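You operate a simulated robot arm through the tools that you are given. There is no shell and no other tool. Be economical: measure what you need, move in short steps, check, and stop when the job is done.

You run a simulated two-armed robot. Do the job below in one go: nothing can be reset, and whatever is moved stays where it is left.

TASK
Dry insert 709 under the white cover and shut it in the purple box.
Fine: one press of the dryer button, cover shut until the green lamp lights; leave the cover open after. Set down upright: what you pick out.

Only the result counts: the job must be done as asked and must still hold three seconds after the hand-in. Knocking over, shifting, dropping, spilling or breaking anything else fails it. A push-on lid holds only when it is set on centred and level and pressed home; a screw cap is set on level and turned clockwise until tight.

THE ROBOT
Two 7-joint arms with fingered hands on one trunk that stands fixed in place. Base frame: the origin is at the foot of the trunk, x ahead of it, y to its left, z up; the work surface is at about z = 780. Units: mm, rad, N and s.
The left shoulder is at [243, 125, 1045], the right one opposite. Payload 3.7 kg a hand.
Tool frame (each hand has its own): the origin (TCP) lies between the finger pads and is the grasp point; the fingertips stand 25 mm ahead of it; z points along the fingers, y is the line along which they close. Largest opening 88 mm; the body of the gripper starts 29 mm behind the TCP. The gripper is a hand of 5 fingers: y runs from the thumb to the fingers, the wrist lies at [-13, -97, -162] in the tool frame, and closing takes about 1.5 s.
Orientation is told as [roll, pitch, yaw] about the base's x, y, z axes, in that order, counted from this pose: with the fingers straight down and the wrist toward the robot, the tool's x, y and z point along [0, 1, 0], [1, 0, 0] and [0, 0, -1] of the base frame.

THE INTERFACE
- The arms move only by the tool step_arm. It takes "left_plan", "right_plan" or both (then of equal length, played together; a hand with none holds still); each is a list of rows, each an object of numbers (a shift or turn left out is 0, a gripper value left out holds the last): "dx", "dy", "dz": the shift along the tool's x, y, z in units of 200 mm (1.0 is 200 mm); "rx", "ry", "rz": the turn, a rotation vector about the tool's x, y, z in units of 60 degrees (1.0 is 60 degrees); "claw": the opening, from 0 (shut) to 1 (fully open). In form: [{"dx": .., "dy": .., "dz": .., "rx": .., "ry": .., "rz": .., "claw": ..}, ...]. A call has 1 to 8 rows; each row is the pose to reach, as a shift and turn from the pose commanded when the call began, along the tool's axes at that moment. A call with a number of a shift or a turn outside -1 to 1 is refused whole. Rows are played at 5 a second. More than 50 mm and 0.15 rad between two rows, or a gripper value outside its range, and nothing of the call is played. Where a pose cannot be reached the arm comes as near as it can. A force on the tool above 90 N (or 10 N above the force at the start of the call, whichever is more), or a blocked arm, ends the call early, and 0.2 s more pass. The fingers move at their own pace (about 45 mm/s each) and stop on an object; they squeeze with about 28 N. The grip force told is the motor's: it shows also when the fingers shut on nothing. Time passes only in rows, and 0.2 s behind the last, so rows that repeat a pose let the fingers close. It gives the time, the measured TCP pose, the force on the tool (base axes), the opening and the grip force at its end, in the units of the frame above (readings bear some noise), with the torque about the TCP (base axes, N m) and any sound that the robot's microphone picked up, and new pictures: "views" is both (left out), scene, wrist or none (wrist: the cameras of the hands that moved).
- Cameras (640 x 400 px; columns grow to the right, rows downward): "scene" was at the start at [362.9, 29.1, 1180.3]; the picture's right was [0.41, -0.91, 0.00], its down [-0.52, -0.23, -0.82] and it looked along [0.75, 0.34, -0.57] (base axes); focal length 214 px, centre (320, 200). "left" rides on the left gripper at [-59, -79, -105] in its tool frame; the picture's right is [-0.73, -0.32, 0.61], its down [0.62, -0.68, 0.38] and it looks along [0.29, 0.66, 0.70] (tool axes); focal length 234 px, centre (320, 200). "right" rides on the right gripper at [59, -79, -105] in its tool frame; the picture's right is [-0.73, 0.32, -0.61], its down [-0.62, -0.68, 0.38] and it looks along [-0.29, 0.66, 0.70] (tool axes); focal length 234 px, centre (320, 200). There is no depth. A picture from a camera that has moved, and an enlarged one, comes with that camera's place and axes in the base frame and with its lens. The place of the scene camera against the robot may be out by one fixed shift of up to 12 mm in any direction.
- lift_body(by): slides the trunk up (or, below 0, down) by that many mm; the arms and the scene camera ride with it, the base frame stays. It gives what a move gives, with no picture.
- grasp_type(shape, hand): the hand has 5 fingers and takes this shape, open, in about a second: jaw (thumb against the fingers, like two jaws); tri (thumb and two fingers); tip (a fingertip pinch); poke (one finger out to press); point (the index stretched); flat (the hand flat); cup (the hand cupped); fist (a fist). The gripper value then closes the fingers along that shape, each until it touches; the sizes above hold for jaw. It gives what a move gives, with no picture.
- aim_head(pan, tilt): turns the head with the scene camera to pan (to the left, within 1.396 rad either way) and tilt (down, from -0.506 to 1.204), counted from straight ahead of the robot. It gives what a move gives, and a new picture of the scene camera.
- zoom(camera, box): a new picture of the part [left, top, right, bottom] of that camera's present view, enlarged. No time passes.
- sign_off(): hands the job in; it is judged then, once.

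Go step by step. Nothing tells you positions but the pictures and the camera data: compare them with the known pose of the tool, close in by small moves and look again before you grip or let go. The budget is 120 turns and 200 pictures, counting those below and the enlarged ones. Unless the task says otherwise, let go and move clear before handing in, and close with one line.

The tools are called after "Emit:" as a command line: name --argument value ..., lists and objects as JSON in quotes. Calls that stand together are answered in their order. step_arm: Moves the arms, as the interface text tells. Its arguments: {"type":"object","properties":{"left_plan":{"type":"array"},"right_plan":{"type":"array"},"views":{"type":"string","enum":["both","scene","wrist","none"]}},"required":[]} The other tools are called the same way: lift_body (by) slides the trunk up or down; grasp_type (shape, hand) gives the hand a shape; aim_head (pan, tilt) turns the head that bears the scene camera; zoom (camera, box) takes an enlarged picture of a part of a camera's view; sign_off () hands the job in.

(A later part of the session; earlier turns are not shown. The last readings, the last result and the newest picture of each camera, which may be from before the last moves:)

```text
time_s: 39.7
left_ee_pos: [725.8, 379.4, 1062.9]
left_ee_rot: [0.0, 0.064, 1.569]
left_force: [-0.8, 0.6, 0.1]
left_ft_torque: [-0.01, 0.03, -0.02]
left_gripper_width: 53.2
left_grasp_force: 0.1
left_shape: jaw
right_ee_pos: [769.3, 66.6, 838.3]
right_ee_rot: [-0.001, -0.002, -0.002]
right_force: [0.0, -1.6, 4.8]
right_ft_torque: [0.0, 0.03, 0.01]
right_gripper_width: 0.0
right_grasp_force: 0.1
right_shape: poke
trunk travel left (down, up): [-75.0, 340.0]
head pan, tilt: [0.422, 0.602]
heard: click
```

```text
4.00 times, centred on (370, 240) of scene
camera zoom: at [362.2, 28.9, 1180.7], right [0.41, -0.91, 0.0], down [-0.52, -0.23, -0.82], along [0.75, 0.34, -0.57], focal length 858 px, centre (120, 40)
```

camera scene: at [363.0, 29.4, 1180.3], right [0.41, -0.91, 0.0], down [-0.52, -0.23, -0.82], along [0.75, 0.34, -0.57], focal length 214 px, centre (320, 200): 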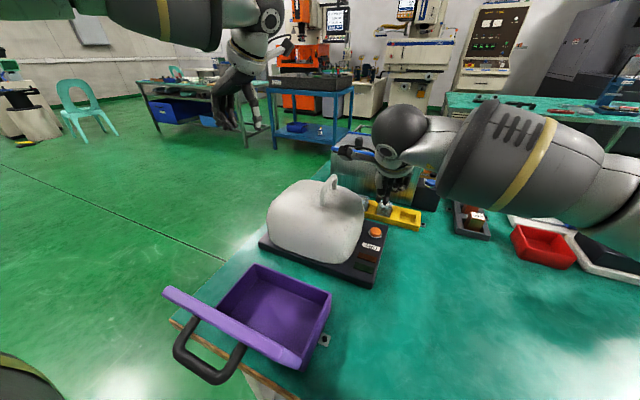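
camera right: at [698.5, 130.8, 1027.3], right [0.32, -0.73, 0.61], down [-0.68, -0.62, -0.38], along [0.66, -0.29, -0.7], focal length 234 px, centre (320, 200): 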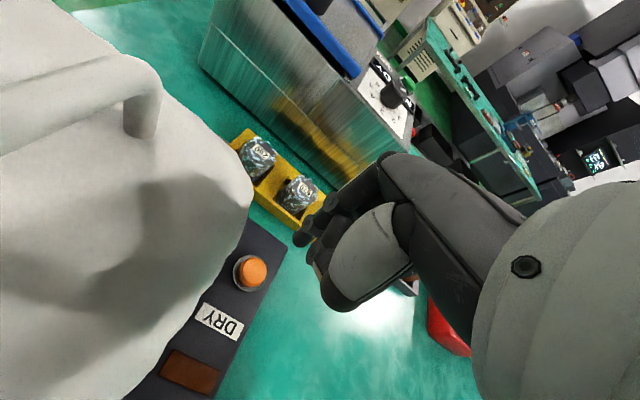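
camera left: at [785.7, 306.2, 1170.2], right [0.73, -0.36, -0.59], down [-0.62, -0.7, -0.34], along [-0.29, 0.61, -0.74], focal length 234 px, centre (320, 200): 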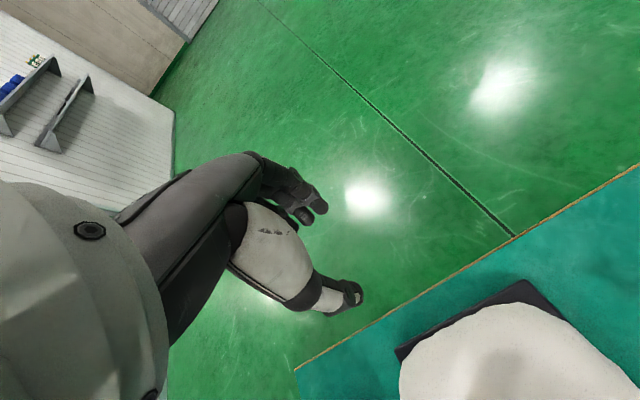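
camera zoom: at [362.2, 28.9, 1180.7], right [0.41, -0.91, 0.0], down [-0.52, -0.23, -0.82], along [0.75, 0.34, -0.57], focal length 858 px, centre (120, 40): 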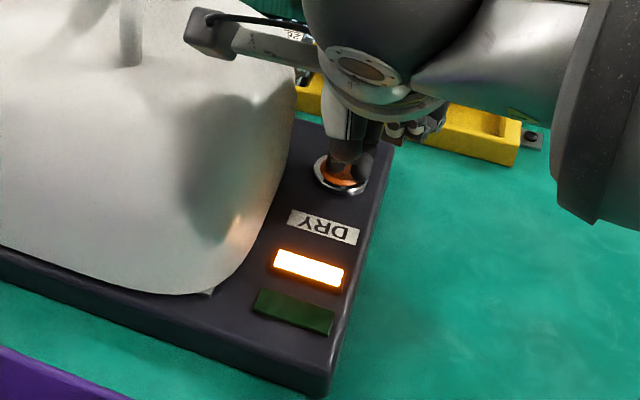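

Click heard and the amber lamp lit: drying runs. I lift the finger straight off and move the right hand away to the right, letting time pass.

Emit:
step_arm --right_plan '[{"dz": -0.1}, {"dz": -0.25}, {"dz": -0.45}, {"dz": -0.65}, {"dx": -0.2, "dz": -0.7}, {"dx": -0.4, "dz": -0.7}, {"dx": -0.6, "dz": -0.7}, {"dx": -0.8, "dz": -0.7}]' --views "none"

Emit:
grasp_type --shape "jaw" --hand "right"

Emit:
zoom --camera "scene" --box '[240, 150, 400, 290]'

```text
time_s: 41.5
left_ee_pos: [728.0, 377.6, 1062.0]
left_ee_rot: [-0.001, 0.064, 1.569]
left_force: [0.5, -0.6, 0.4]
left_ft_torque: [0.0, 0.01, -0.01]
left_gripper_width: 52.8
left_grasp_force: 0.1
left_shape: jaw
right_ee_pos: [768.4, -92.8, 977.4]
right_ee_rot: [-0.001, 0.0, -0.002]
right_force: [-0.1, -0.3, -0.2]
right_ft_torque: [0.01, -0.01, 0.0]
right_gripper_width: 0.1
right_grasp_force: 0.1
right_shape: poke
trunk travel left (down, up): [-75.0, 340.0]
head pan, tilt: [0.422, 0.602]
```

```text
time_s: 42.4
left_ee_pos: [727.6, 380.0, 1063.2]
left_ee_rot: [0.0, 0.063, 1.569]
left_force: [-0.7, 0.2, 0.3]
left_ft_torque: [-0.02, 0.01, -0.01]
left_gripper_width: 52.8
left_grasp_force: 0.1
left_shape: jaw
right_ee_pos: [767.8, -92.1, 976.8]
right_ee_rot: [-0.001, 0.0, -0.002]
right_force: [0.2, -0.3, -0.3]
right_ft_torque: [0.0, 0.01, 0.03]
right_gripper_width: 87.7
right_grasp_force: 0.1
right_shape: jaw
trunk travel left (down, up): [-75.0, 340.0]
head pan, tilt: [0.422, 0.602]
```

```text
2.86 times, centred on (320, 220) of scene
camera zoom: at [362.9, 29.1, 1180.3], right [0.41, -0.91, 0.0], down [-0.52, -0.23, -0.82], along [0.75, 0.34, -0.57], focal length 613 px, centre (320, 143)
```

zoom: 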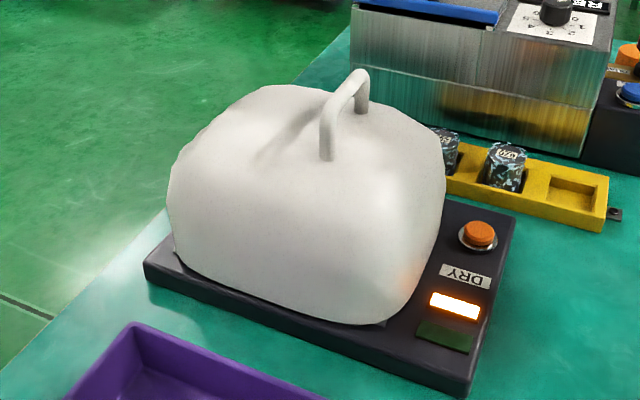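

Drying is in progress. Meanwhile I position the left hand above the closed handle (bar ≈ (735, 182, 948)) without touching.

Emit:
step_arm --left_plan '[{"dy": -0.16, "dz": 0.05, "claw": 0.55}, {"dy": -0.32, "dz": 0.1}, {"dy": -0.48, "dz": 0.15}, {"dy": -0.64, "dz": 0.2}, {"dy": -0.8, "dz": 0.22}, {"dy": -0.93, "dz": 0.24}, {"dy": -0.93, "dz": 0.24}]' --views "both"

Emit:
zoom --camera "scene" --box '[240, 110, 400, 290]'

```text
time_s: 44.0
left_ee_pos: [717.5, 207.3, 1021.0]
left_ee_rot: [-0.003, 0.065, 1.568]
left_force: [0.3, -0.4, -0.3]
left_ft_torque: [-0.01, -0.02, 0.02]
left_gripper_width: 48.9
left_grasp_force: 0.1
left_shape: jaw
left hand out of reach, approached as far as the arm can: row 6, 7
right_ee_pos: [767.8, -91.3, 977.0]
right_ee_rot: [0.0, -0.001, -0.001]
right_force: [-0.8, 0.0, -0.3]
right_ft_torque: [0.02, -0.02, 0.01]
right_gripper_width: 88.0
right_grasp_force: 0.1
right_shape: jaw
trunk travel left (down, up): [-75.0, 340.0]
head pan, tilt: [0.422, 0.602]
camera scene: at [363.1, 29.2, 1180.2], right [0.41, -0.91, 0.0], down [-0.52, -0.23, -0.82], along [0.75, 0.34, -0.57], focal length 214 px, centre (320, 200)
camera left: at [775.0, 133.4, 1128.3], right [0.73, -0.36, -0.58], down [-0.62, -0.7, -0.34], along [-0.29, 0.61, -0.74], focal length 234 px, centre (320, 200)
```

scene: 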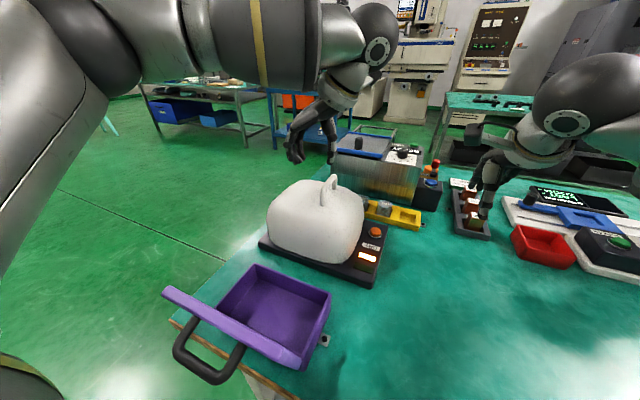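
left: 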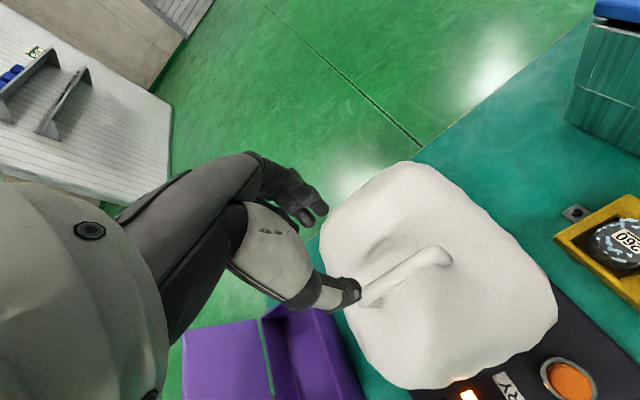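

```text
2.22 times, centred on (320, 200) of scene
camera zoom: at [363.1, 29.2, 1180.2], right [0.41, -0.91, 0.0], down [-0.52, -0.23, -0.82], along [0.75, 0.34, -0.57], focal length 477 px, centre (320, 200)
```

zoom: 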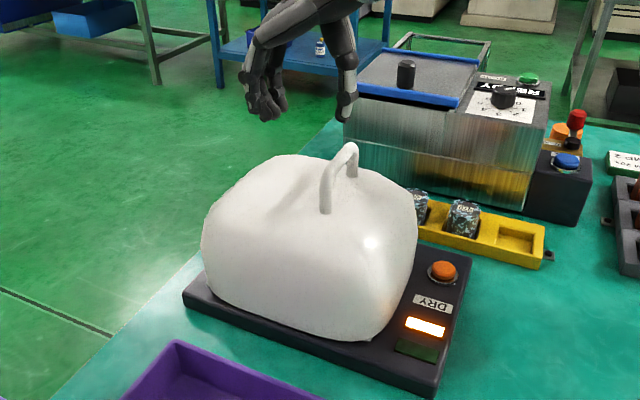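

Full yaw with vertical fingers is at the reach limit here, so I tilt the hand 30° again (as used earlier), which brings the wrist to an easier place.

Emit:
step_arm --left_plan '[{"dy": 0.02, "rx": 0.11}, {"dy": 0.04, "rx": 0.22}, {"dy": 0.06, "rx": 0.33}, {"dy": 0.08, "rx": 0.44}, {"dx": -0.03, "dy": 0.08, "rx": 0.44}]' --views "wrist"

Emit:
zoom --camera "scene" --box '[240, 110, 400, 290]'

```text
time_s: 45.2
left_ee_pos: [724.0, 222.2, 1020.0]
left_ee_rot: [0.0, 0.526, 1.569]
left_force: [0.6, -0.3, 0.0]
left_ft_torque: [-0.05, 0.02, -0.02]
left_gripper_width: 48.6
left_grasp_force: 0.0
left_shape: jaw
right_ee_pos: [767.9, -91.7, 976.2]
right_ee_rot: [0.001, 0.0, -0.001]
right_force: [-0.5, 0.8, -0.1]
right_ft_torque: [-0.03, 0.01, 0.0]
right_gripper_width: 88.0
right_grasp_force: 0.1
right_shape: jaw
trunk travel left (down, up): [-75.0, 340.0]
head pan, tilt: [0.422, 0.602]
camera left: at [781.9, 205.5, 1148.5], right [0.73, -0.58, -0.36], down [-0.62, -0.78, 0.01], along [-0.29, 0.22, -0.93], focal length 234 px, centre (320, 200)
```

left: 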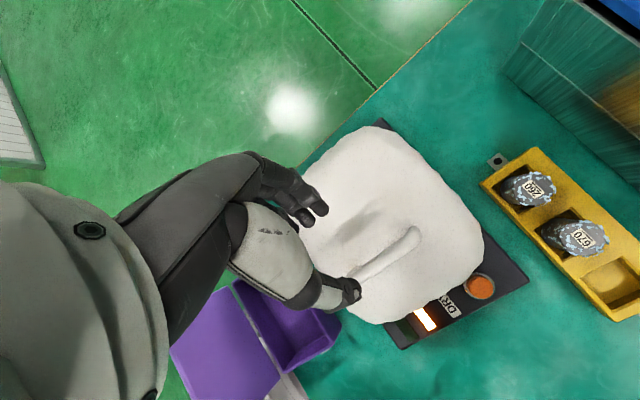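

```text
2.22 times, centred on (320, 200) of scene
camera zoom: at [363.0, 29.1, 1180.3], right [0.41, -0.91, 0.0], down [-0.52, -0.23, -0.82], along [0.75, 0.34, -0.57], focal length 477 px, centre (320, 200)
```

zoom: 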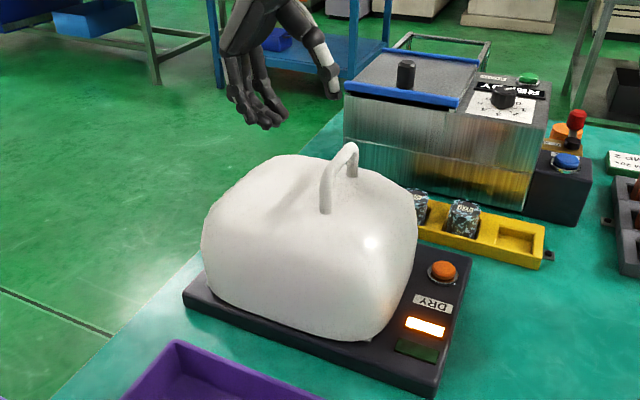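

Reached cleanly. I narrow the fingers, correct x, and wait for the green lamp.

Emit:
step_arm --left_plan '[{"dx": -0.03, "claw": 0.3}, {"dx": -0.055}, {"dx": -0.055}, {"dx": -0.055}, {"dx": -0.055}, {"dx": -0.055}, {"dx": -0.055}, {"dx": -0.055}]' --views "none"

Emit:
zoom --camera "scene" --box '[240, 110, 400, 290]'

```text
time_s: 47.0
left_ee_pos: [734.4, 222.9, 1019.3]
left_ee_rot: [0.001, 0.523, 1.57]
left_force: [-0.6, -0.2, -0.3]
left_ft_torque: [-0.01, 0.02, -0.01]
left_gripper_width: 26.6
left_grasp_force: 0.1
left_shape: jaw
right_ee_pos: [767.6, -91.9, 976.5]
right_ee_rot: [0.0, -0.002, -0.001]
right_force: [0.3, 0.0, -0.6]
right_ft_torque: [-0.02, -0.01, 0.01]
right_gripper_width: 87.9
right_grasp_force: 0.0
right_shape: jaw
trunk travel left (down, up): [-75.0, 340.0]
head pan, tilt: [0.422, 0.602]
```

```text
2.22 times, centred on (320, 200) of scene
camera zoom: at [362.9, 29.1, 1180.3], right [0.41, -0.91, 0.0], down [-0.52, -0.23, -0.82], along [0.75, 0.34, -0.57], focal length 477 px, centre (320, 200)
```

zoom: 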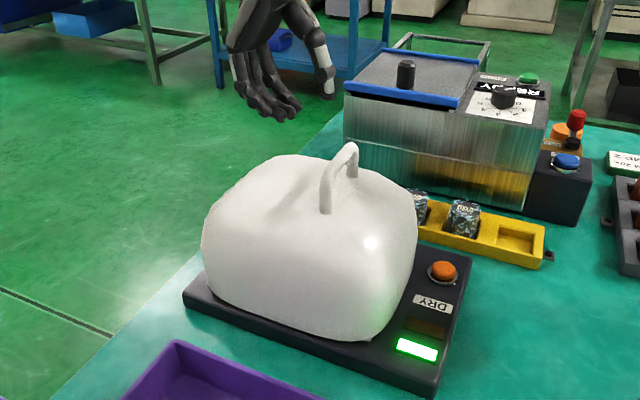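

Green lamp is on. I advance along the finger direction to cage the bar.

Emit:
step_arm --left_plan '[{"dz": 0.08}, {"dz": 0.16}, {"dz": 0.24}, {"dz": 0.31}, {"dz": 0.31}]' --views "wrist"

Emit:
zoom --camera "left" --box '[230, 150, 490, 390]'

Emit:
zoom --camera "scene" --box '[270, 130, 380, 230]'

```text
time_s: 48.2
left_ee_pos: [734.1, 192.1, 965.7]
left_ee_rot: [0.0, 0.524, 1.569]
left_force: [-0.6, 0.4, 0.7]
left_ft_torque: [0.01, -0.01, -0.01]
left_gripper_width: 26.6
left_grasp_force: 0.0
left_shape: jaw
right_ee_pos: [767.9, -90.8, 978.0]
right_ee_rot: [0.0, 0.0, -0.002]
right_force: [-0.1, -0.3, -0.5]
right_ft_torque: [-0.02, -0.03, 0.0]
right_gripper_width: 88.3
right_grasp_force: 0.0
right_shape: jaw
trunk travel left (down, up): [-75.0, 340.0]
head pan, tilt: [0.422, 0.602]
camera left: at [792.1, 175.1, 1094.3], right [0.73, -0.58, -0.36], down [-0.62, -0.78, 0.01], along [-0.29, 0.22, -0.93], focal length 234 px, centre (320, 200)
```

left: 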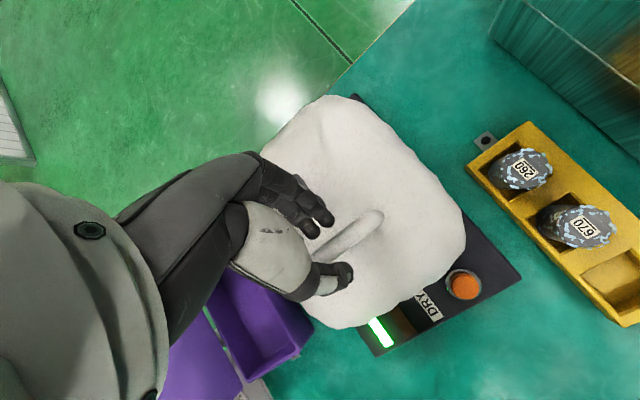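

```text
1.67 times, centred on (360, 270) of left
camera zoom: at [792.1, 175.1, 1094.3], right [0.73, -0.58, -0.36], down [-0.62, -0.78, 0.01], along [-0.29, 0.22, -0.93], focal length 390 px, centre (253, 83)
```

zoom: 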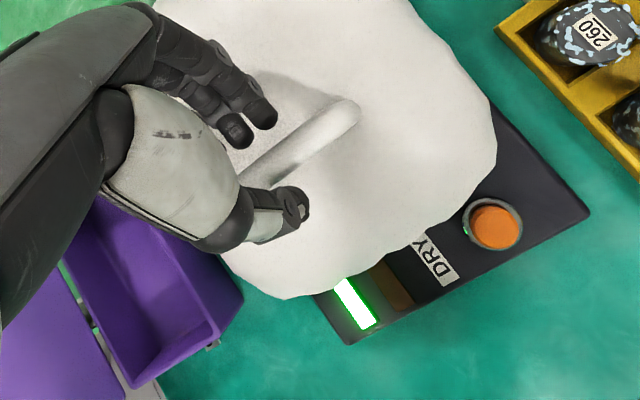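

```text
4.00 times, centred on (325, 180) of scene
camera zoom: at [362.8, 29.1, 1180.4], right [0.41, -0.91, 0.0], down [-0.52, -0.23, -0.82], along [0.75, 0.34, -0.57], focal length 858 px, centre (300, 280)
```

zoom: 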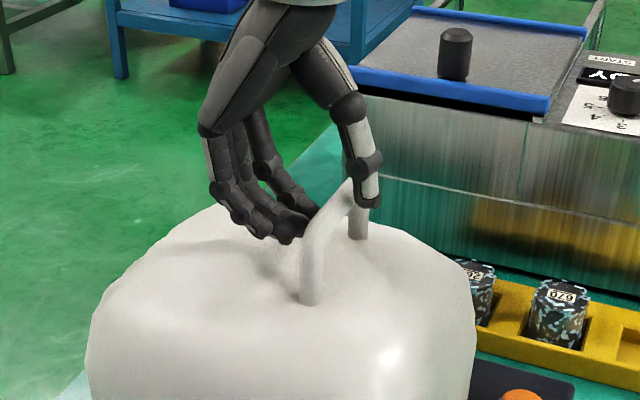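

The fingers straddle the bar. I go 8 mm deeper and close the grip on it.

Emit:
step_arm --left_plan '[{"dz": 0.02}, {"dz": 0.04}, {"dz": 0.04, "claw": 0.2}, {"dz": 0.04, "claw": 0.1}, {"dz": 0.04, "claw": 0.0}, {"dz": 0.04}, {"dz": 0.04}]' --views "none"

Emit:
zoom --camera "scene" --box '[270, 130, 380, 230]'

```text
time_s: 49.8
left_ee_pos: [733.2, 188.3, 960.0]
left_ee_rot: [0.0, 0.524, 1.57]
left_force: [-0.8, 0.8, -0.8]
left_ft_torque: [0.05, 0.11, -0.21]
left_gripper_width: 5.4
left_grasp_force: 27.8
left_shape: jaw
right_ee_pos: [767.8, -92.2, 977.9]
right_ee_rot: [0.0, 0.001, 0.0]
right_force: [-0.3, 0.1, 0.5]
right_ft_torque: [-0.01, 0.03, -0.01]
right_gripper_width: 88.2
right_grasp_force: 0.0
right_shape: jaw
trunk travel left (down, up): [-75.0, 340.0]
head pan, tilt: [0.422, 0.602]
```

```text
4.00 times, centred on (325, 180) of scene
camera zoom: at [362.9, 29.1, 1180.3], right [0.41, -0.91, 0.0], down [-0.52, -0.23, -0.82], along [0.75, 0.34, -0.57], focal length 858 px, centre (300, 280)
```

zoom: 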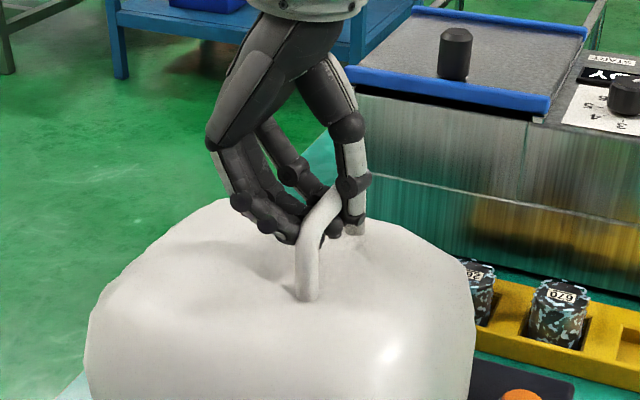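

The bar is gripped firmly. I lift along the arc by about 20°.

Emit:
step_arm --left_plan '[{"dy": 0.014, "dz": -0.04}, {"dy": 0.029, "dz": -0.08}, {"dy": 0.046, "dz": -0.12}, {"dy": 0.064, "dz": -0.159}, {"dy": 0.085, "dz": -0.197}, {"dy": 0.106, "dz": -0.234}, {"dy": 0.13, "dz": -0.269}, {"dy": 0.154, "dz": -0.304}]' --views "none"

Emit:
zoom --camera "scene" --box '[220, 90, 400, 270]'

```text
time_s: 51.6
left_ee_pos: [733.9, 244.2, 996.9]
left_ee_rot: [-0.002, 0.524, 1.568]
left_force: [-1.3, -1.1, 0.5]
left_ft_torque: [0.01, 0.08, -0.12]
left_gripper_width: 5.7
left_grasp_force: 27.8
left_shape: jaw
right_ee_pos: [768.1, -91.1, 976.2]
right_ee_rot: [0.0, 0.001, -0.002]
right_force: [-0.3, -0.4, -0.7]
right_ft_torque: [0.0, 0.0, 0.03]
right_gripper_width: 87.9
right_grasp_force: 0.0
right_shape: jaw
trunk travel left (down, up): [-75.0, 340.0]
head pan, tilt: [0.422, 0.602]
```

```text
2.22 times, centred on (310, 180) of scene
camera zoom: at [362.6, 29.1, 1180.4], right [0.41, -0.91, 0.0], down [-0.52, -0.23, -0.82], along [0.75, 0.34, -0.57], focal length 477 px, centre (342, 244)
```

zoom: 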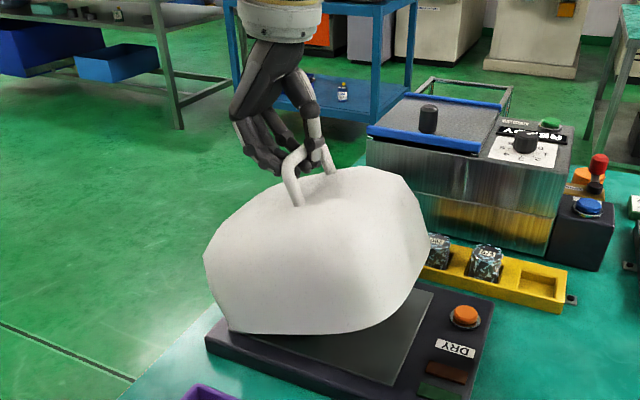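

The cover opens smoothly with little force. I continue 40° more.

Emit:
step_arm --left_plan '[{"dy": 0.054, "dz": -0.066}, {"dy": 0.114, "dz": -0.127}, {"dy": 0.179, "dz": -0.183}, {"dy": 0.249, "dz": -0.232}, {"dy": 0.322, "dz": -0.276}, {"dy": 0.399, "dz": -0.313}, {"dy": 0.479, "dz": -0.343}, {"dy": 0.562, "dz": -0.366}]' --views "none"

Emit:
zoom --camera "scene" --box '[180, 70, 400, 270]'

Emit:
zoom --camera "left" --box '[230, 150, 490, 390]'

```text
time_s: 53.4
left_ee_pos: [735.4, 379.4, 1002.9]
left_ee_rot: [0.002, 0.524, 1.57]
left_force: [-5.8, -4.5, -14.0]
left_ft_torque: [-0.08, -0.09, -0.03]
left_gripper_width: 4.5
left_grasp_force: 28.4
left_shape: jaw
right_ee_pos: [768.3, -91.9, 975.6]
right_ee_rot: [0.0, 0.004, -0.002]
right_force: [-0.1, 0.0, 0.0]
right_ft_torque: [0.02, -0.04, -0.04]
right_gripper_width: 87.9
right_grasp_force: 0.0
right_shape: jaw
trunk travel left (down, up): [-75.0, 340.0]
head pan, tilt: [0.422, 0.602]
```

```text
2.00 times, centred on (290, 170) of scene
camera zoom: at [363.7, 29.5, 1179.8], right [0.41, -0.91, 0.0], down [-0.52, -0.23, -0.82], along [0.75, 0.34, -0.57], focal length 429 px, centre (380, 260)
```

zoom: 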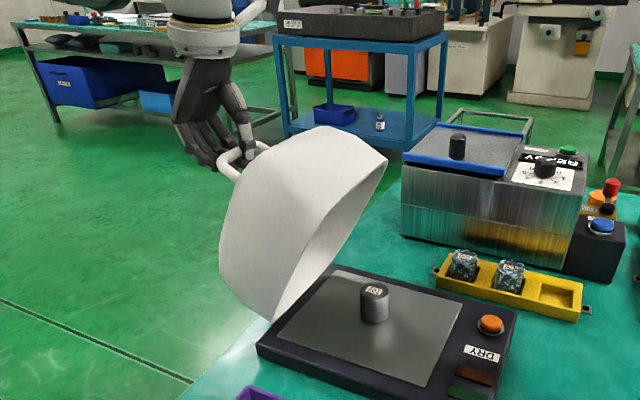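

```text
1.67 times, centred on (360, 270) of left
camera zoom: at [793.5, 362.7, 1130.4], right [0.72, -0.58, -0.37], down [-0.62, -0.78, 0.01], along [-0.29, 0.22, -0.93], focal length 390 px, centre (253, 83)
```

zoom: 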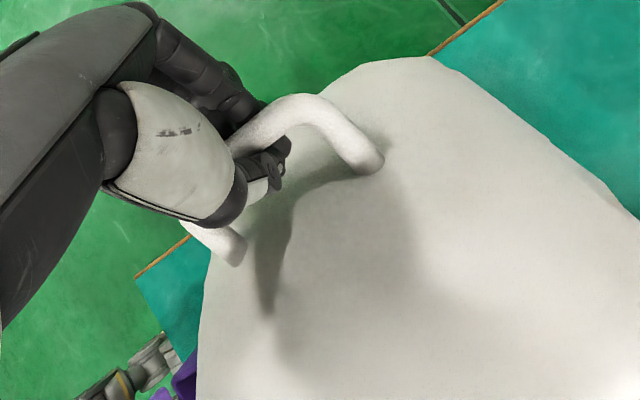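

The insert shows its dried look. I loosen the grip to a cage and carry the cover on past the balance point toward its stop.

Emit:
step_arm --left_plan '[{"claw": 0.2}, {"claw": 0.2}, {"dy": 0.113, "dz": -0.018}, {"dy": 0.228, "dz": -0.03}, {"dy": 0.344, "dz": -0.025}, {"dy": 0.457, "dz": -0.006}]' --views "wrist"

Emit:
zoom --camera "scene" --box '[140, 70, 380, 270]'

```text
time_s: 54.8
left_ee_pos: [735.9, 460.1, 957.6]
left_ee_rot: [0.0, 0.524, 1.571]
left_force: [1.2, -0.2, -2.7]
left_ft_torque: [0.0, -0.02, 0.01]
left_gripper_width: 17.6
left_grasp_force: 0.1
left_shape: jaw
right_ee_pos: [768.6, -91.9, 976.7]
right_ee_rot: [0.001, 0.001, -0.001]
right_force: [0.4, 0.0, 0.1]
right_ft_torque: [-0.01, 0.01, 0.03]
right_gripper_width: 88.0
right_grasp_force: 0.1
right_shape: jaw
trunk travel left (down, up): [-75.0, 340.0]
head pan, tilt: [0.422, 0.602]
camera left: at [792.9, 442.6, 1085.7], right [0.73, -0.58, -0.36], down [-0.62, -0.78, 0.01], along [-0.29, 0.22, -0.93], focal length 234 px, centre (320, 200)
```

left: 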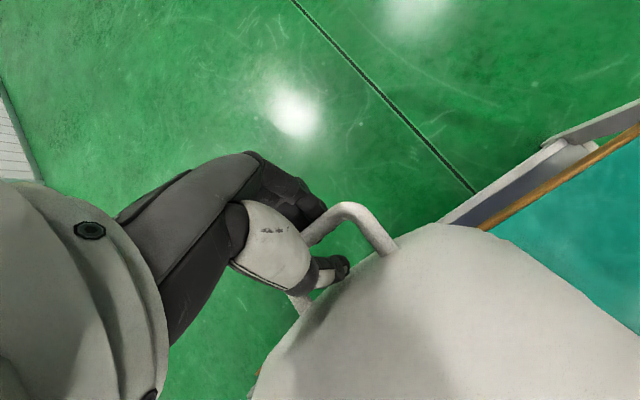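

```text
2.00 times, centred on (260, 170) of scene
camera zoom: at [363.3, 29.4, 1180.1], right [0.41, -0.91, 0.0], down [-0.52, -0.23, -0.82], along [0.75, 0.34, -0.57], focal length 429 px, centre (440, 260)
```

zoom: 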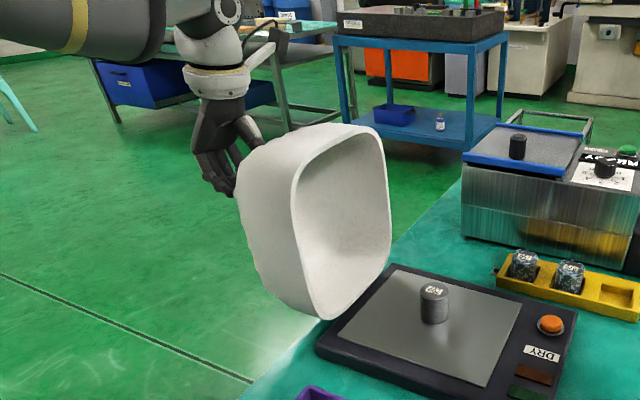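

Past vertical now; I finish the last ~12° to the open stop.

Emit:
step_arm --left_plan '[{"dy": 0.055, "dz": 0.016}, {"dy": 0.11, "dz": 0.033}, {"dy": 0.15, "dz": 0.05}, {"dy": 0.191, "dz": 0.066}, {"dy": 0.191, "dz": 0.066, "claw": 0.3}, {"dy": 0.191, "dz": 0.066}]' --views "wrist"

Emit:
zoom --camera "scene" --box '[140, 70, 380, 270]'

```text
time_s: 56.2
left_ee_pos: [735.3, 486.8, 929.0]
left_ee_rot: [0.0, 0.523, 1.57]
left_force: [-0.2, -0.2, 0.8]
left_ft_torque: [0.01, 0.01, 0.0]
left_gripper_width: 26.0
left_grasp_force: 0.1
left_shape: jaw
right_ee_pos: [767.5, -91.6, 976.4]
right_ee_rot: [0.0, 0.0, -0.001]
right_force: [-0.5, 0.1, -0.1]
right_ft_torque: [0.0, 0.0, 0.02]
right_gripper_width: 88.0
right_grasp_force: 0.0
right_shape: jaw
trunk travel left (down, up): [-75.0, 340.0]
head pan, tilt: [0.422, 0.602]
camera left: at [793.1, 469.2, 1057.1], right [0.73, -0.58, -0.36], down [-0.62, -0.78, 0.01], along [-0.29, 0.22, -0.93], focal length 234 px, centre (320, 200)
```

left: 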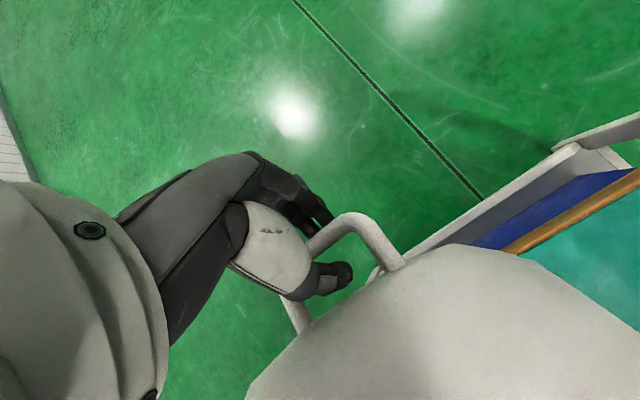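

```text
2.00 times, centred on (260, 170) of scene
camera zoom: at [362.9, 29.1, 1180.3], right [0.41, -0.91, 0.0], down [-0.52, -0.23, -0.82], along [0.75, 0.34, -0.57], focal length 429 px, centre (440, 260)
```

zoom: 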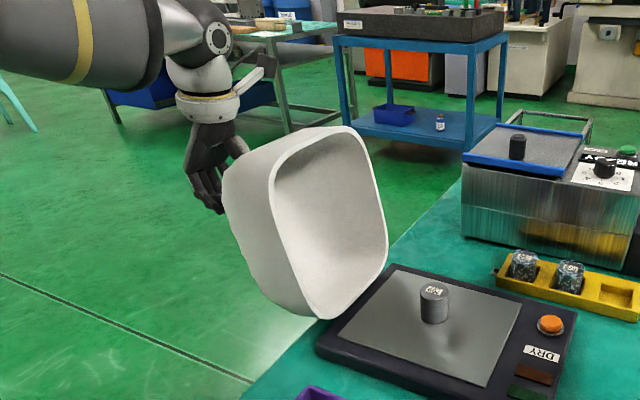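

Cover is open at its stop. I back the left hand straight out along its fingers, and start the right hand back over the insert.

Emit:
step_arm --left_plan '[{"dz": -0.1}, {"dz": -0.2}, {"dz": -0.35}, {"dz": -0.5}, {"dz": -0.5, "dy": 0.2}, {"dz": -0.5, "dy": 0.4}]' --right_plan '[{"dx": 0.2, "dz": -0.05}, {"dx": 0.4, "dz": -0.05}, {"dx": 0.6, "dz": -0.05}, {"dx": 0.8, "dz": -0.05}, {"dx": 0.95, "dy": -0.05, "dz": -0.05}, {"dx": 0.95, "dy": -0.1, "dz": -0.05}]' --views "both"

```text
time_s: 57.6
left_ee_pos: [735.3, 604.7, 972.6]
left_ee_rot: [0.001, 0.525, 1.569]
left_force: [0.5, 0.3, -0.7]
left_ft_torque: [0.0, 0.0, 0.03]
left_gripper_width: 26.0
left_grasp_force: 0.1
left_shape: jaw
right_ee_pos: [748.9, 97.8, 984.0]
right_ee_rot: [0.001, 0.001, -0.002]
right_force: [0.2, 0.8, 0.7]
right_ft_torque: [0.01, 0.01, -0.02]
right_gripper_width: 87.8
right_grasp_force: 0.0
right_shape: jaw
trunk travel left (down, up): [-75.0, 340.0]
head pan, tilt: [0.422, 0.602]
camera scene: at [363.7, 29.4, 1179.9], right [0.41, -0.91, 0.0], down [-0.52, -0.23, -0.82], along [0.75, 0.34, -0.57], focal length 214 px, centre (320, 200)
camera right: at [670.6, 157.4, 1090.0], right [0.32, -0.73, 0.61], down [-0.68, -0.62, -0.38], along [0.66, -0.29, -0.7], focal length 234 px, centre (320, 200)
camera left: at [792.8, 587.7, 1102.5], right [0.72, -0.59, -0.37], down [-0.63, -0.78, 0.01], along [-0.29, 0.22, -0.93], focal length 234 px, centre (320, 200)
```

scene: 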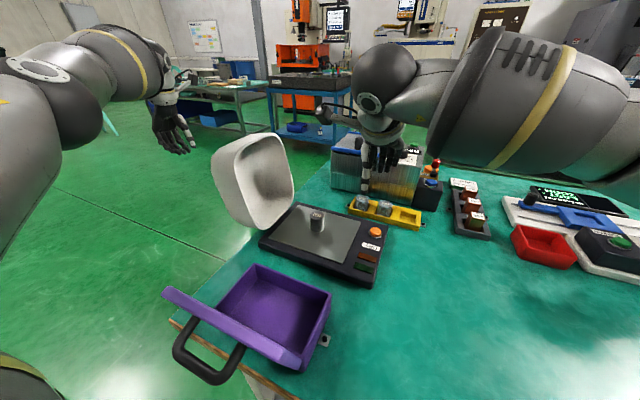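
right: 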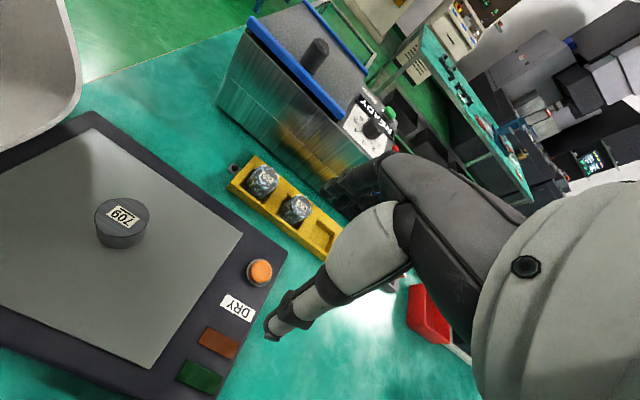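
left: 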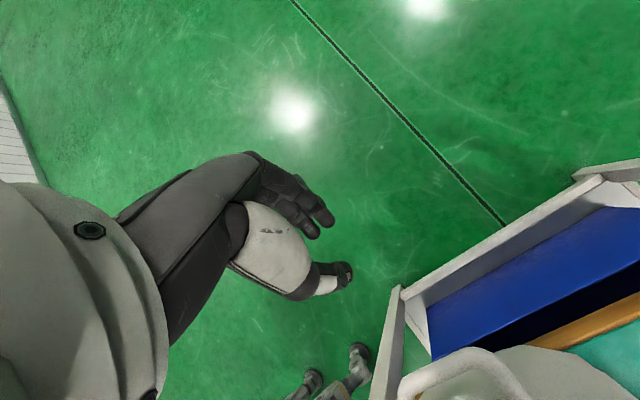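

709 is at (735, 210), top ≈ 845. I move over it at height and then descend to the earlier grasp height.

Emit:
step_arm --right_plan '[{"dx": 0.15, "dy": -0.03, "dz": 0.0}, {"dx": 0.3, "dy": -0.065}, {"dx": 0.45, "dy": -0.065}, {"dx": 0.56, "dy": -0.065, "dz": 0.06}, {"dx": 0.56, "dy": -0.065, "dz": 0.2}, {"dx": 0.56, "dy": -0.065, "dz": 0.34}, {"dx": 0.56, "dy": -0.065, "dz": 0.42}]' --views "wrist"

Emit:
zoom --camera "scene" --box '[280, 170, 360, 240]'

```text
time_s: 59.2
left_ee_pos: [734.8, 604.7, 976.6]
left_ee_rot: [-0.001, 0.523, 1.569]
left_force: [-0.5, 1.1, 0.2]
left_ft_torque: [-0.01, 0.03, 0.02]
left_gripper_width: 25.8
left_grasp_force: 0.1
left_shape: jaw
right_ee_pos: [736.2, 208.7, 902.4]
right_ee_rot: [0.0, 0.0, -0.001]
right_force: [0.3, -0.4, 0.0]
right_ft_torque: [0.0, 0.02, 0.04]
right_gripper_width: 87.6
right_grasp_force: 0.0
right_shape: jaw
trunk travel left (down, up): [-75.0, 340.0]
head pan, tilt: [0.422, 0.602]
camera right: at [656.9, 268.4, 1007.9], right [0.32, -0.73, 0.61], down [-0.68, -0.62, -0.38], along [0.66, -0.29, -0.7], focal length 234 px, centre (320, 200)
```

right: 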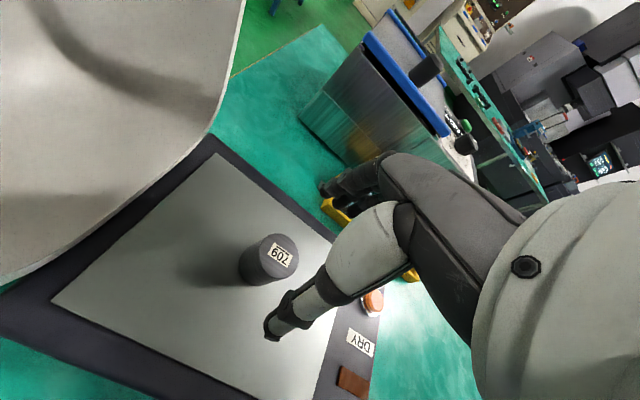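

```text
5.71 times, centred on (320, 205) of scene
camera zoom: at [362.9, 29.2, 1180.3], right [0.41, -0.91, 0.0], down [-0.52, -0.23, -0.82], along [0.75, 0.34, -0.57], focal length 1226 px, centre (320, 171)
```

zoom: 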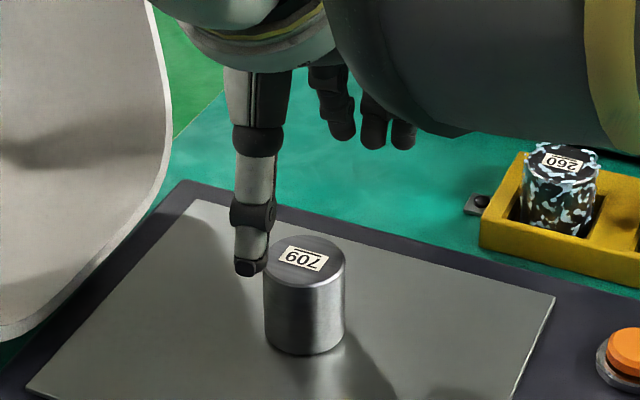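

Aligned above the dried insert. I lower and grip it.

Emit:
step_arm --right_plan '[{"dz": 0.08}, {"dz": 0.16}, {"dz": 0.24}, {"dz": 0.24}]' --views "none"

Emit:
step_arm --right_plan '[{"claw": 0.7}, {"claw": 0.5}, {"claw": 0.4}, {"claw": 0.3}, {"claw": 0.2}, {"claw": 0.1}, {"claw": 0.1}, {"claw": 0.1}]' --views "none"

Emit:
zoom --camera "scene" --box '[280, 180, 360, 250]'

```text
time_s: 60.2
left_ee_pos: [734.1, 603.8, 975.4]
left_ee_rot: [-0.001, 0.523, 1.569]
left_force: [-0.1, 0.5, -0.4]
left_ft_torque: [0.03, -0.03, 0.01]
left_gripper_width: 26.2
left_grasp_force: 0.0
left_shape: jaw
right_ee_pos: [736.0, 209.7, 856.4]
right_ee_rot: [-0.001, 0.0, -0.002]
right_force: [0.7, -0.1, -0.6]
right_ft_torque: [0.0, 0.01, -0.02]
right_gripper_width: 87.7
right_grasp_force: 0.1
right_shape: jaw
trunk travel left (down, up): [-75.0, 340.0]
head pan, tilt: [0.422, 0.602]
```

```text
time_s: 62.0
left_ee_pos: [733.0, 604.2, 975.5]
left_ee_rot: [-0.001, 0.524, 1.567]
left_force: [0.3, -0.3, -0.3]
left_ft_torque: [0.01, 0.01, -0.01]
left_gripper_width: 26.2
left_grasp_force: 0.0
left_shape: jaw
right_ee_pos: [735.4, 208.2, 855.3]
right_ee_rot: [0.0, 0.0, 0.0]
right_force: [-1.3, 0.2, 0.2]
right_ft_torque: [-0.02, 0.0, -0.02]
right_gripper_width: 28.5
right_grasp_force: 28.6
right_shape: jaw
trunk travel left (down, up): [-75.0, 340.0]
head pan, tilt: [0.422, 0.602]
```

```text
5.71 times, centred on (320, 215) of scene
camera zoom: at [362.9, 29.1, 1180.3], right [0.41, -0.91, 0.0], down [-0.52, -0.23, -0.82], along [0.75, 0.34, -0.57], focal length 1226 px, centre (320, 114)
```

zoom: 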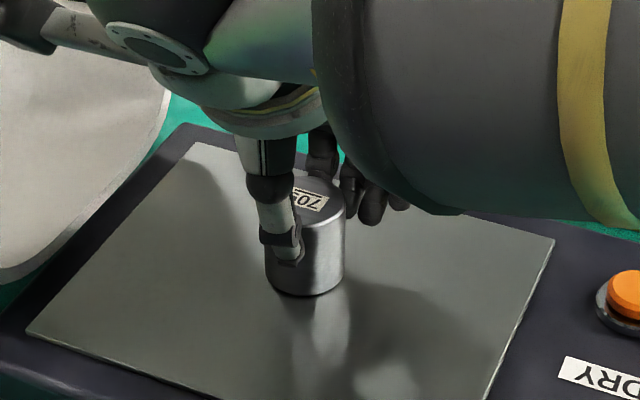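

The dried insert is gripped. I lift it and, in free air, yaw the right hand 90° so the wrist will stay clear of the upright purple lid.

Emit:
step_arm --right_plan '[{"dz": -0.04}, {"dz": -0.12}, {"dz": -0.24}, {"dz": -0.36}, {"dz": -0.48}, {"dz": -0.6}]' --views "none"

Emit:
step_arm --right_plan '[{"dy": -0.1, "rz": -0.125}, {"dy": -0.2, "rz": -0.25}, {"dy": -0.3, "rz": -0.375}, {"dy": -0.4, "rz": -0.5}, {"dy": -0.5, "rz": -0.625}, {"dy": -0.6, "rz": -0.75}]' --views "both"

```text
time_s: 63.4
left_ee_pos: [732.9, 604.4, 976.0]
left_ee_rot: [0.001, 0.524, 1.569]
left_force: [0.6, 0.5, -0.2]
left_ft_torque: [0.01, -0.01, -0.02]
left_gripper_width: 26.2
left_grasp_force: 0.1
left_shape: jaw
right_ee_pos: [736.0, 209.7, 976.0]
right_ee_rot: [-0.001, -0.001, -0.001]
right_force: [-0.7, 0.9, -3.5]
right_ft_torque: [-0.06, 0.0, 0.02]
right_gripper_width: 28.2
right_grasp_force: 27.8
right_shape: jaw
trunk travel left (down, up): [-75.0, 340.0]
head pan, tilt: [0.422, 0.602]
```

```text
time_s: 64.8
left_ee_pos: [734.3, 603.7, 975.4]
left_ee_rot: [0.0, 0.523, 1.568]
left_force: [-0.6, 1.8, 0.1]
left_ft_torque: [-0.04, 0.03, -0.03]
left_gripper_width: 26.0
left_grasp_force: 0.1
left_shape: jaw
right_ee_pos: [616.9, 210.0, 974.4]
right_ee_rot: [0.0, 0.0, 0.785]
right_force: [0.1, 0.3, -3.4]
right_ft_torque: [-0.03, 0.0, 0.0]
right_gripper_width: 28.4
right_grasp_force: 27.9
right_shape: jaw
trunk travel left (down, up): [-75.0, 340.0]
head pan, tilt: [0.422, 0.602]
camera scene: at [363.2, 29.1, 1180.2], right [0.41, -0.91, 0.0], down [-0.52, -0.23, -0.82], along [0.75, 0.34, -0.57], focal length 214 px, centre (320, 200)
camera right: at [519.5, 195.9, 1079.6], right [0.74, -0.28, 0.61], down [-0.04, -0.92, -0.38], along [0.67, 0.26, -0.7], focal length 234 px, centre (320, 200)
```

scene: 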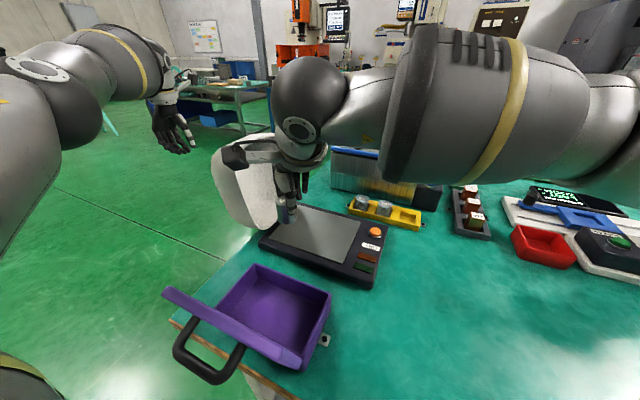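
right: 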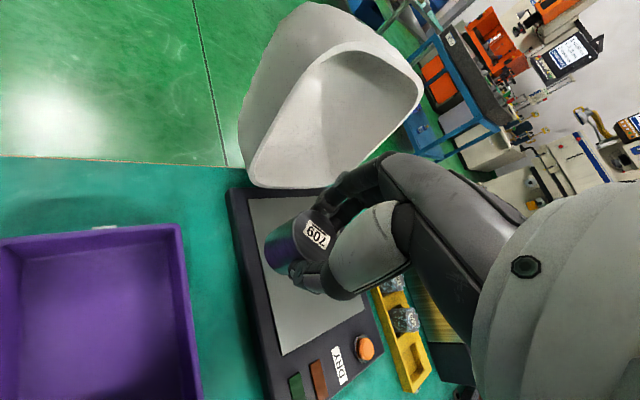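

The box outer rim spans about x 452–570, y 107–273, z≈827. I finish the yaw and bring the insert above (530, 190).

Emit:
step_arm --right_plan '[{"dx": 0.04, "dy": -0.06, "rz": -0.125}, {"dx": 0.08, "dy": -0.126, "rz": -0.25}, {"dx": 0.12, "dy": -0.19, "rz": -0.375}, {"dx": 0.16, "dy": -0.25, "rz": -0.5}, {"dx": 0.2, "dy": -0.315, "rz": -0.625}, {"dx": 0.237, "dy": -0.378, "rz": -0.75}, {"dx": 0.237, "dy": -0.378, "rz": -0.75}]' --views "both"

Emit:
zoom --camera "scene" --box '[150, 180, 350, 395]'

```text
time_s: 66.4
left_ee_pos: [734.3, 604.9, 975.2]
left_ee_rot: [0.0, 0.524, 1.569]
left_force: [0.5, 0.4, -0.5]
left_ft_torque: [-0.02, 0.01, 0.02]
left_gripper_width: 26.1
left_grasp_force: 0.1
left_shape: jaw
right_ee_pos: [530.2, 189.0, 976.4]
right_ee_rot: [-0.001, 0.001, 1.57]
right_force: [0.3, 0.2, -3.4]
right_ft_torque: [-0.01, 0.0, 0.01]
right_gripper_width: 28.4
right_grasp_force: 28.0
right_shape: jaw
trunk travel left (down, up): [-75.0, 340.0]
head pan, tilt: [0.422, 0.602]
camera scene: at [363.0, 29.2, 1180.3], right [0.41, -0.91, 0.0], down [-0.52, -0.23, -0.82], along [0.75, 0.34, -0.57], focal length 214 px, centre (320, 200)
camera right: at [471.0, 111.2, 1080.3], right [0.73, 0.32, 0.61], down [0.62, -0.68, -0.38], along [0.29, 0.66, -0.7], focal length 234 px, centre (320, 200)
```

scene: 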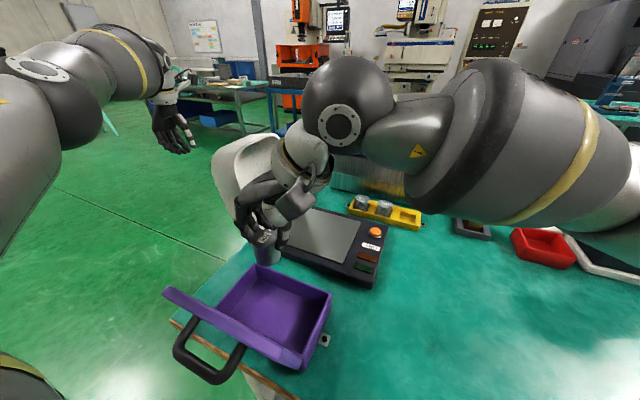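
right: 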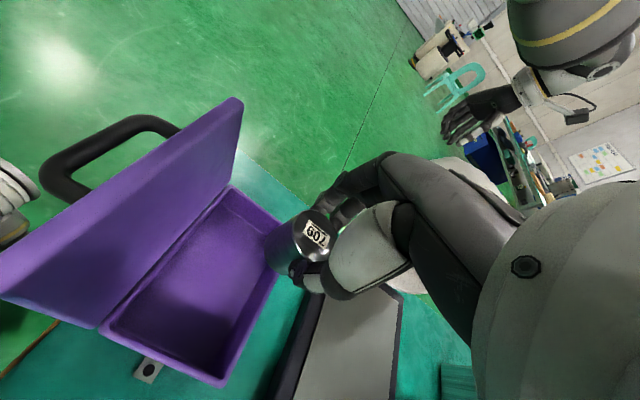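

```text
1.86 times, centred on (250, 288) of scene
camera zoom: at [363.0, 29.2, 1180.3], right [0.41, -0.91, 0.0], down [-0.52, -0.23, -0.82], along [0.75, 0.34, -0.57], focal length 399 px, centre (450, 37)
```

zoom: 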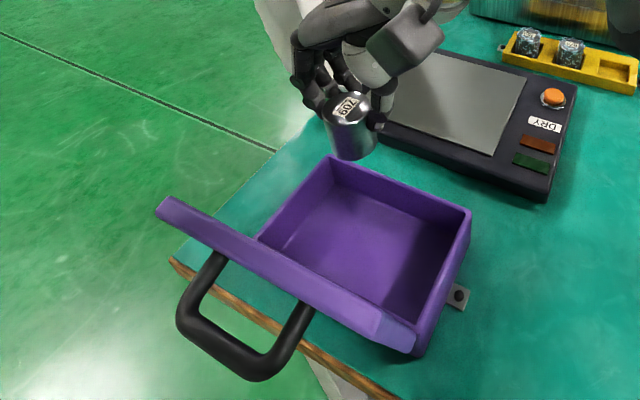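

The insert hangs above the box, clear of the lid (lid top edge ≈ x 427, z 933). I lower it into the box.

Emit:
step_arm --right_plan '[{"dx": 0.01, "dz": 0.1}, {"dx": 0.02, "dz": 0.2}, {"dx": 0.025, "dz": 0.3}, {"dx": 0.025, "dz": 0.4}, {"dx": 0.025, "dz": 0.5}, {"dx": 0.025, "dz": 0.56}, {"dx": 0.025, "dz": 0.6}]' --views "wrist"

Emit:
zoom --camera "scene" --box '[150, 180, 350, 395]'

```text
time_s: 68.0
left_ee_pos: [735.0, 604.7, 975.9]
left_ee_rot: [0.0, 0.523, 1.572]
left_force: [0.4, -0.1, 0.1]
left_ft_torque: [-0.01, 0.0, 0.03]
left_gripper_width: 26.2
left_grasp_force: 0.2
left_shape: jaw
right_ee_pos: [523.9, 191.7, 854.7]
right_ee_rot: [-0.001, 0.0, 1.568]
right_force: [0.3, 0.4, -2.4]
right_ft_torque: [-0.01, -0.05, -0.01]
right_gripper_width: 28.3
right_grasp_force: 27.6
right_shape: jaw
trunk travel left (down, up): [-75.0, 340.0]
head pan, tilt: [0.422, 0.602]
camera right: at [465.9, 112.3, 959.9], right [0.73, 0.32, 0.61], down [0.62, -0.68, -0.38], along [0.29, 0.66, -0.7], focal length 234 px, centre (320, 200)
```

right: 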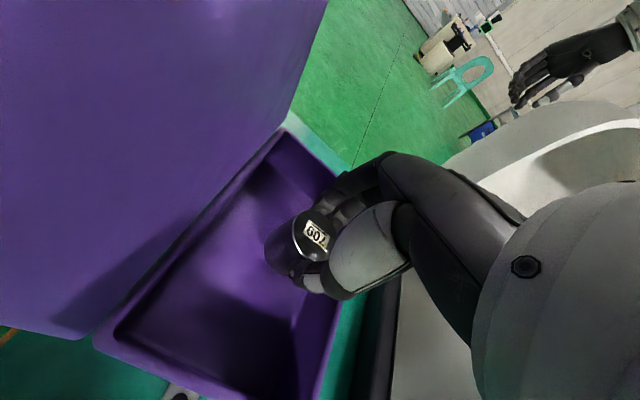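

```text
1.86 times, centred on (250, 288) of scene
camera zoom: at [363.2, 29.2, 1180.2], right [0.41, -0.91, 0.0], down [-0.52, -0.23, -0.82], along [0.75, 0.34, -0.57], focal length 399 px, centre (450, 37)
```

zoom: 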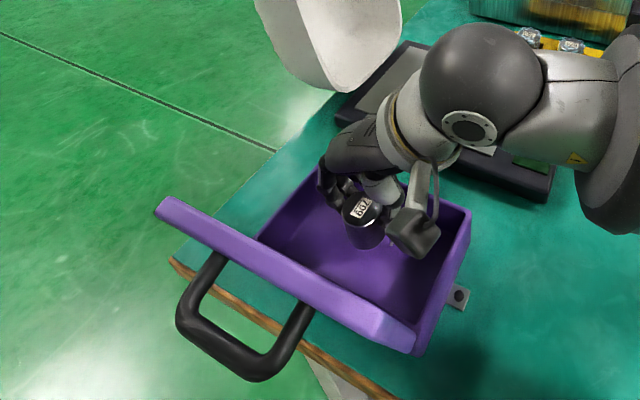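

Inside the box with clearance all round. I lower in small increments to floor contact.

Emit:
step_arm --right_plan '[{"dz": 0.02}, {"dz": 0.04}, {"dz": 0.055}]' --views "none"

Emit:
step_arm --right_plan '[{"dz": 0.01}, {"dz": 0.02}]' --views "none"

```text
time_s: 68.8
left_ee_pos: [734.1, 603.9, 975.9]
left_ee_rot: [0.0, 0.525, 1.568]
left_force: [-0.4, 0.0, 0.1]
left_ft_torque: [-0.01, 0.01, 0.01]
left_gripper_width: 26.2
left_grasp_force: 0.1
left_shape: jaw
right_ee_pos: [525.2, 192.6, 844.6]
right_ee_rot: [0.0, 0.0, 1.569]
right_force: [0.0, -0.2, -3.1]
right_ft_torque: [0.0, -0.01, 0.02]
right_gripper_width: 28.0
right_grasp_force: 28.0
right_shape: jaw
trunk travel left (down, up): [-75.0, 340.0]
head pan, tilt: [0.422, 0.602]
```

```text
time_s: 69.4
left_ee_pos: [734.2, 604.0, 974.8]
left_ee_rot: [-0.001, 0.524, 1.569]
left_force: [0.0, -1.0, 0.0]
left_ft_torque: [0.01, -0.02, -0.03]
left_gripper_width: 25.9
left_grasp_force: 0.0
left_shape: jaw
right_ee_pos: [524.5, 190.4, 840.5]
right_ee_rot: [0.0, -0.001, 1.569]
right_force: [0.8, -0.2, -2.9]
right_ft_torque: [0.0, -0.02, 0.02]
right_gripper_width: 28.0
right_grasp_force: 27.8
right_shape: jaw
trunk travel left (down, up): [-75.0, 340.0]
head pan, tilt: [0.422, 0.602]
```

Emit:
step_arm --right_plan '[{"dz": 0.01}, {"dz": 0.02}]' --views "none"

Emit:
zoom --camera "right" --box '[200, 170, 400, 320]'

```text
time_s: 70.0
left_ee_pos: [734.7, 603.8, 975.8]
left_ee_rot: [0.0, 0.522, 1.569]
left_force: [0.7, -0.2, 0.0]
left_ft_torque: [0.0, 0.0, 0.02]
left_gripper_width: 25.8
left_grasp_force: 0.0
left_shape: jaw
right_ee_pos: [524.2, 191.6, 836.2]
right_ee_rot: [0.0, 0.0, 1.571]
right_force: [-0.5, 0.2, -2.3]
right_ft_torque: [0.02, -0.05, -0.01]
right_gripper_width: 28.4
right_grasp_force: 27.9
right_shape: jaw
trunk travel left (down, up): [-75.0, 340.0]
head pan, tilt: [0.422, 0.602]
```

```text
2.67 times, centred on (300, 245) of right
camera zoom: at [465.8, 112.2, 941.6], right [0.73, 0.32, 0.61], down [0.62, -0.68, -0.38], along [0.29, 0.66, -0.7], focal length 624 px, centre (373, 80)
```

zoom: 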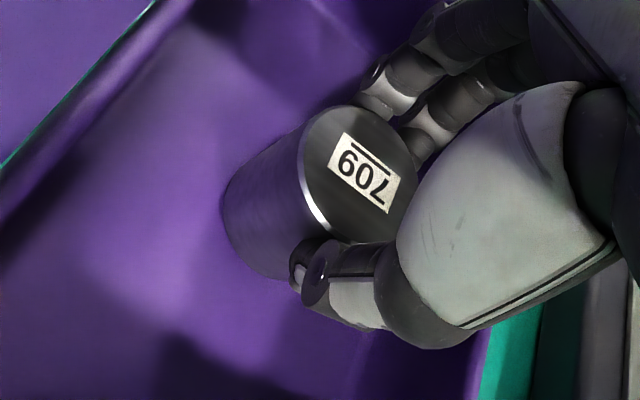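

Emit:
step_arm --right_plan '[{"dz": 0.01}, {"dz": 0.02}]' --views "none"

```text
time_s: 70.6
left_ee_pos: [733.3, 603.6, 976.7]
left_ee_rot: [-0.002, 0.523, 1.568]
left_force: [0.5, 0.9, -0.1]
left_ft_torque: [0.02, 0.0, 0.02]
left_gripper_width: 26.1
left_grasp_force: 0.1
left_shape: jaw
right_ee_pos: [524.1, 191.5, 834.1]
right_ee_rot: [-0.003, -0.002, 1.57]
right_force: [-2.0, -1.8, 5.2]
right_ft_torque: [0.01, -0.06, 0.05]
right_gripper_width: 28.3
right_grasp_force: 28.2
right_shape: jaw
trunk travel left (down, up): [-75.0, 340.0]
head pan, tilt: [0.422, 0.602]
```

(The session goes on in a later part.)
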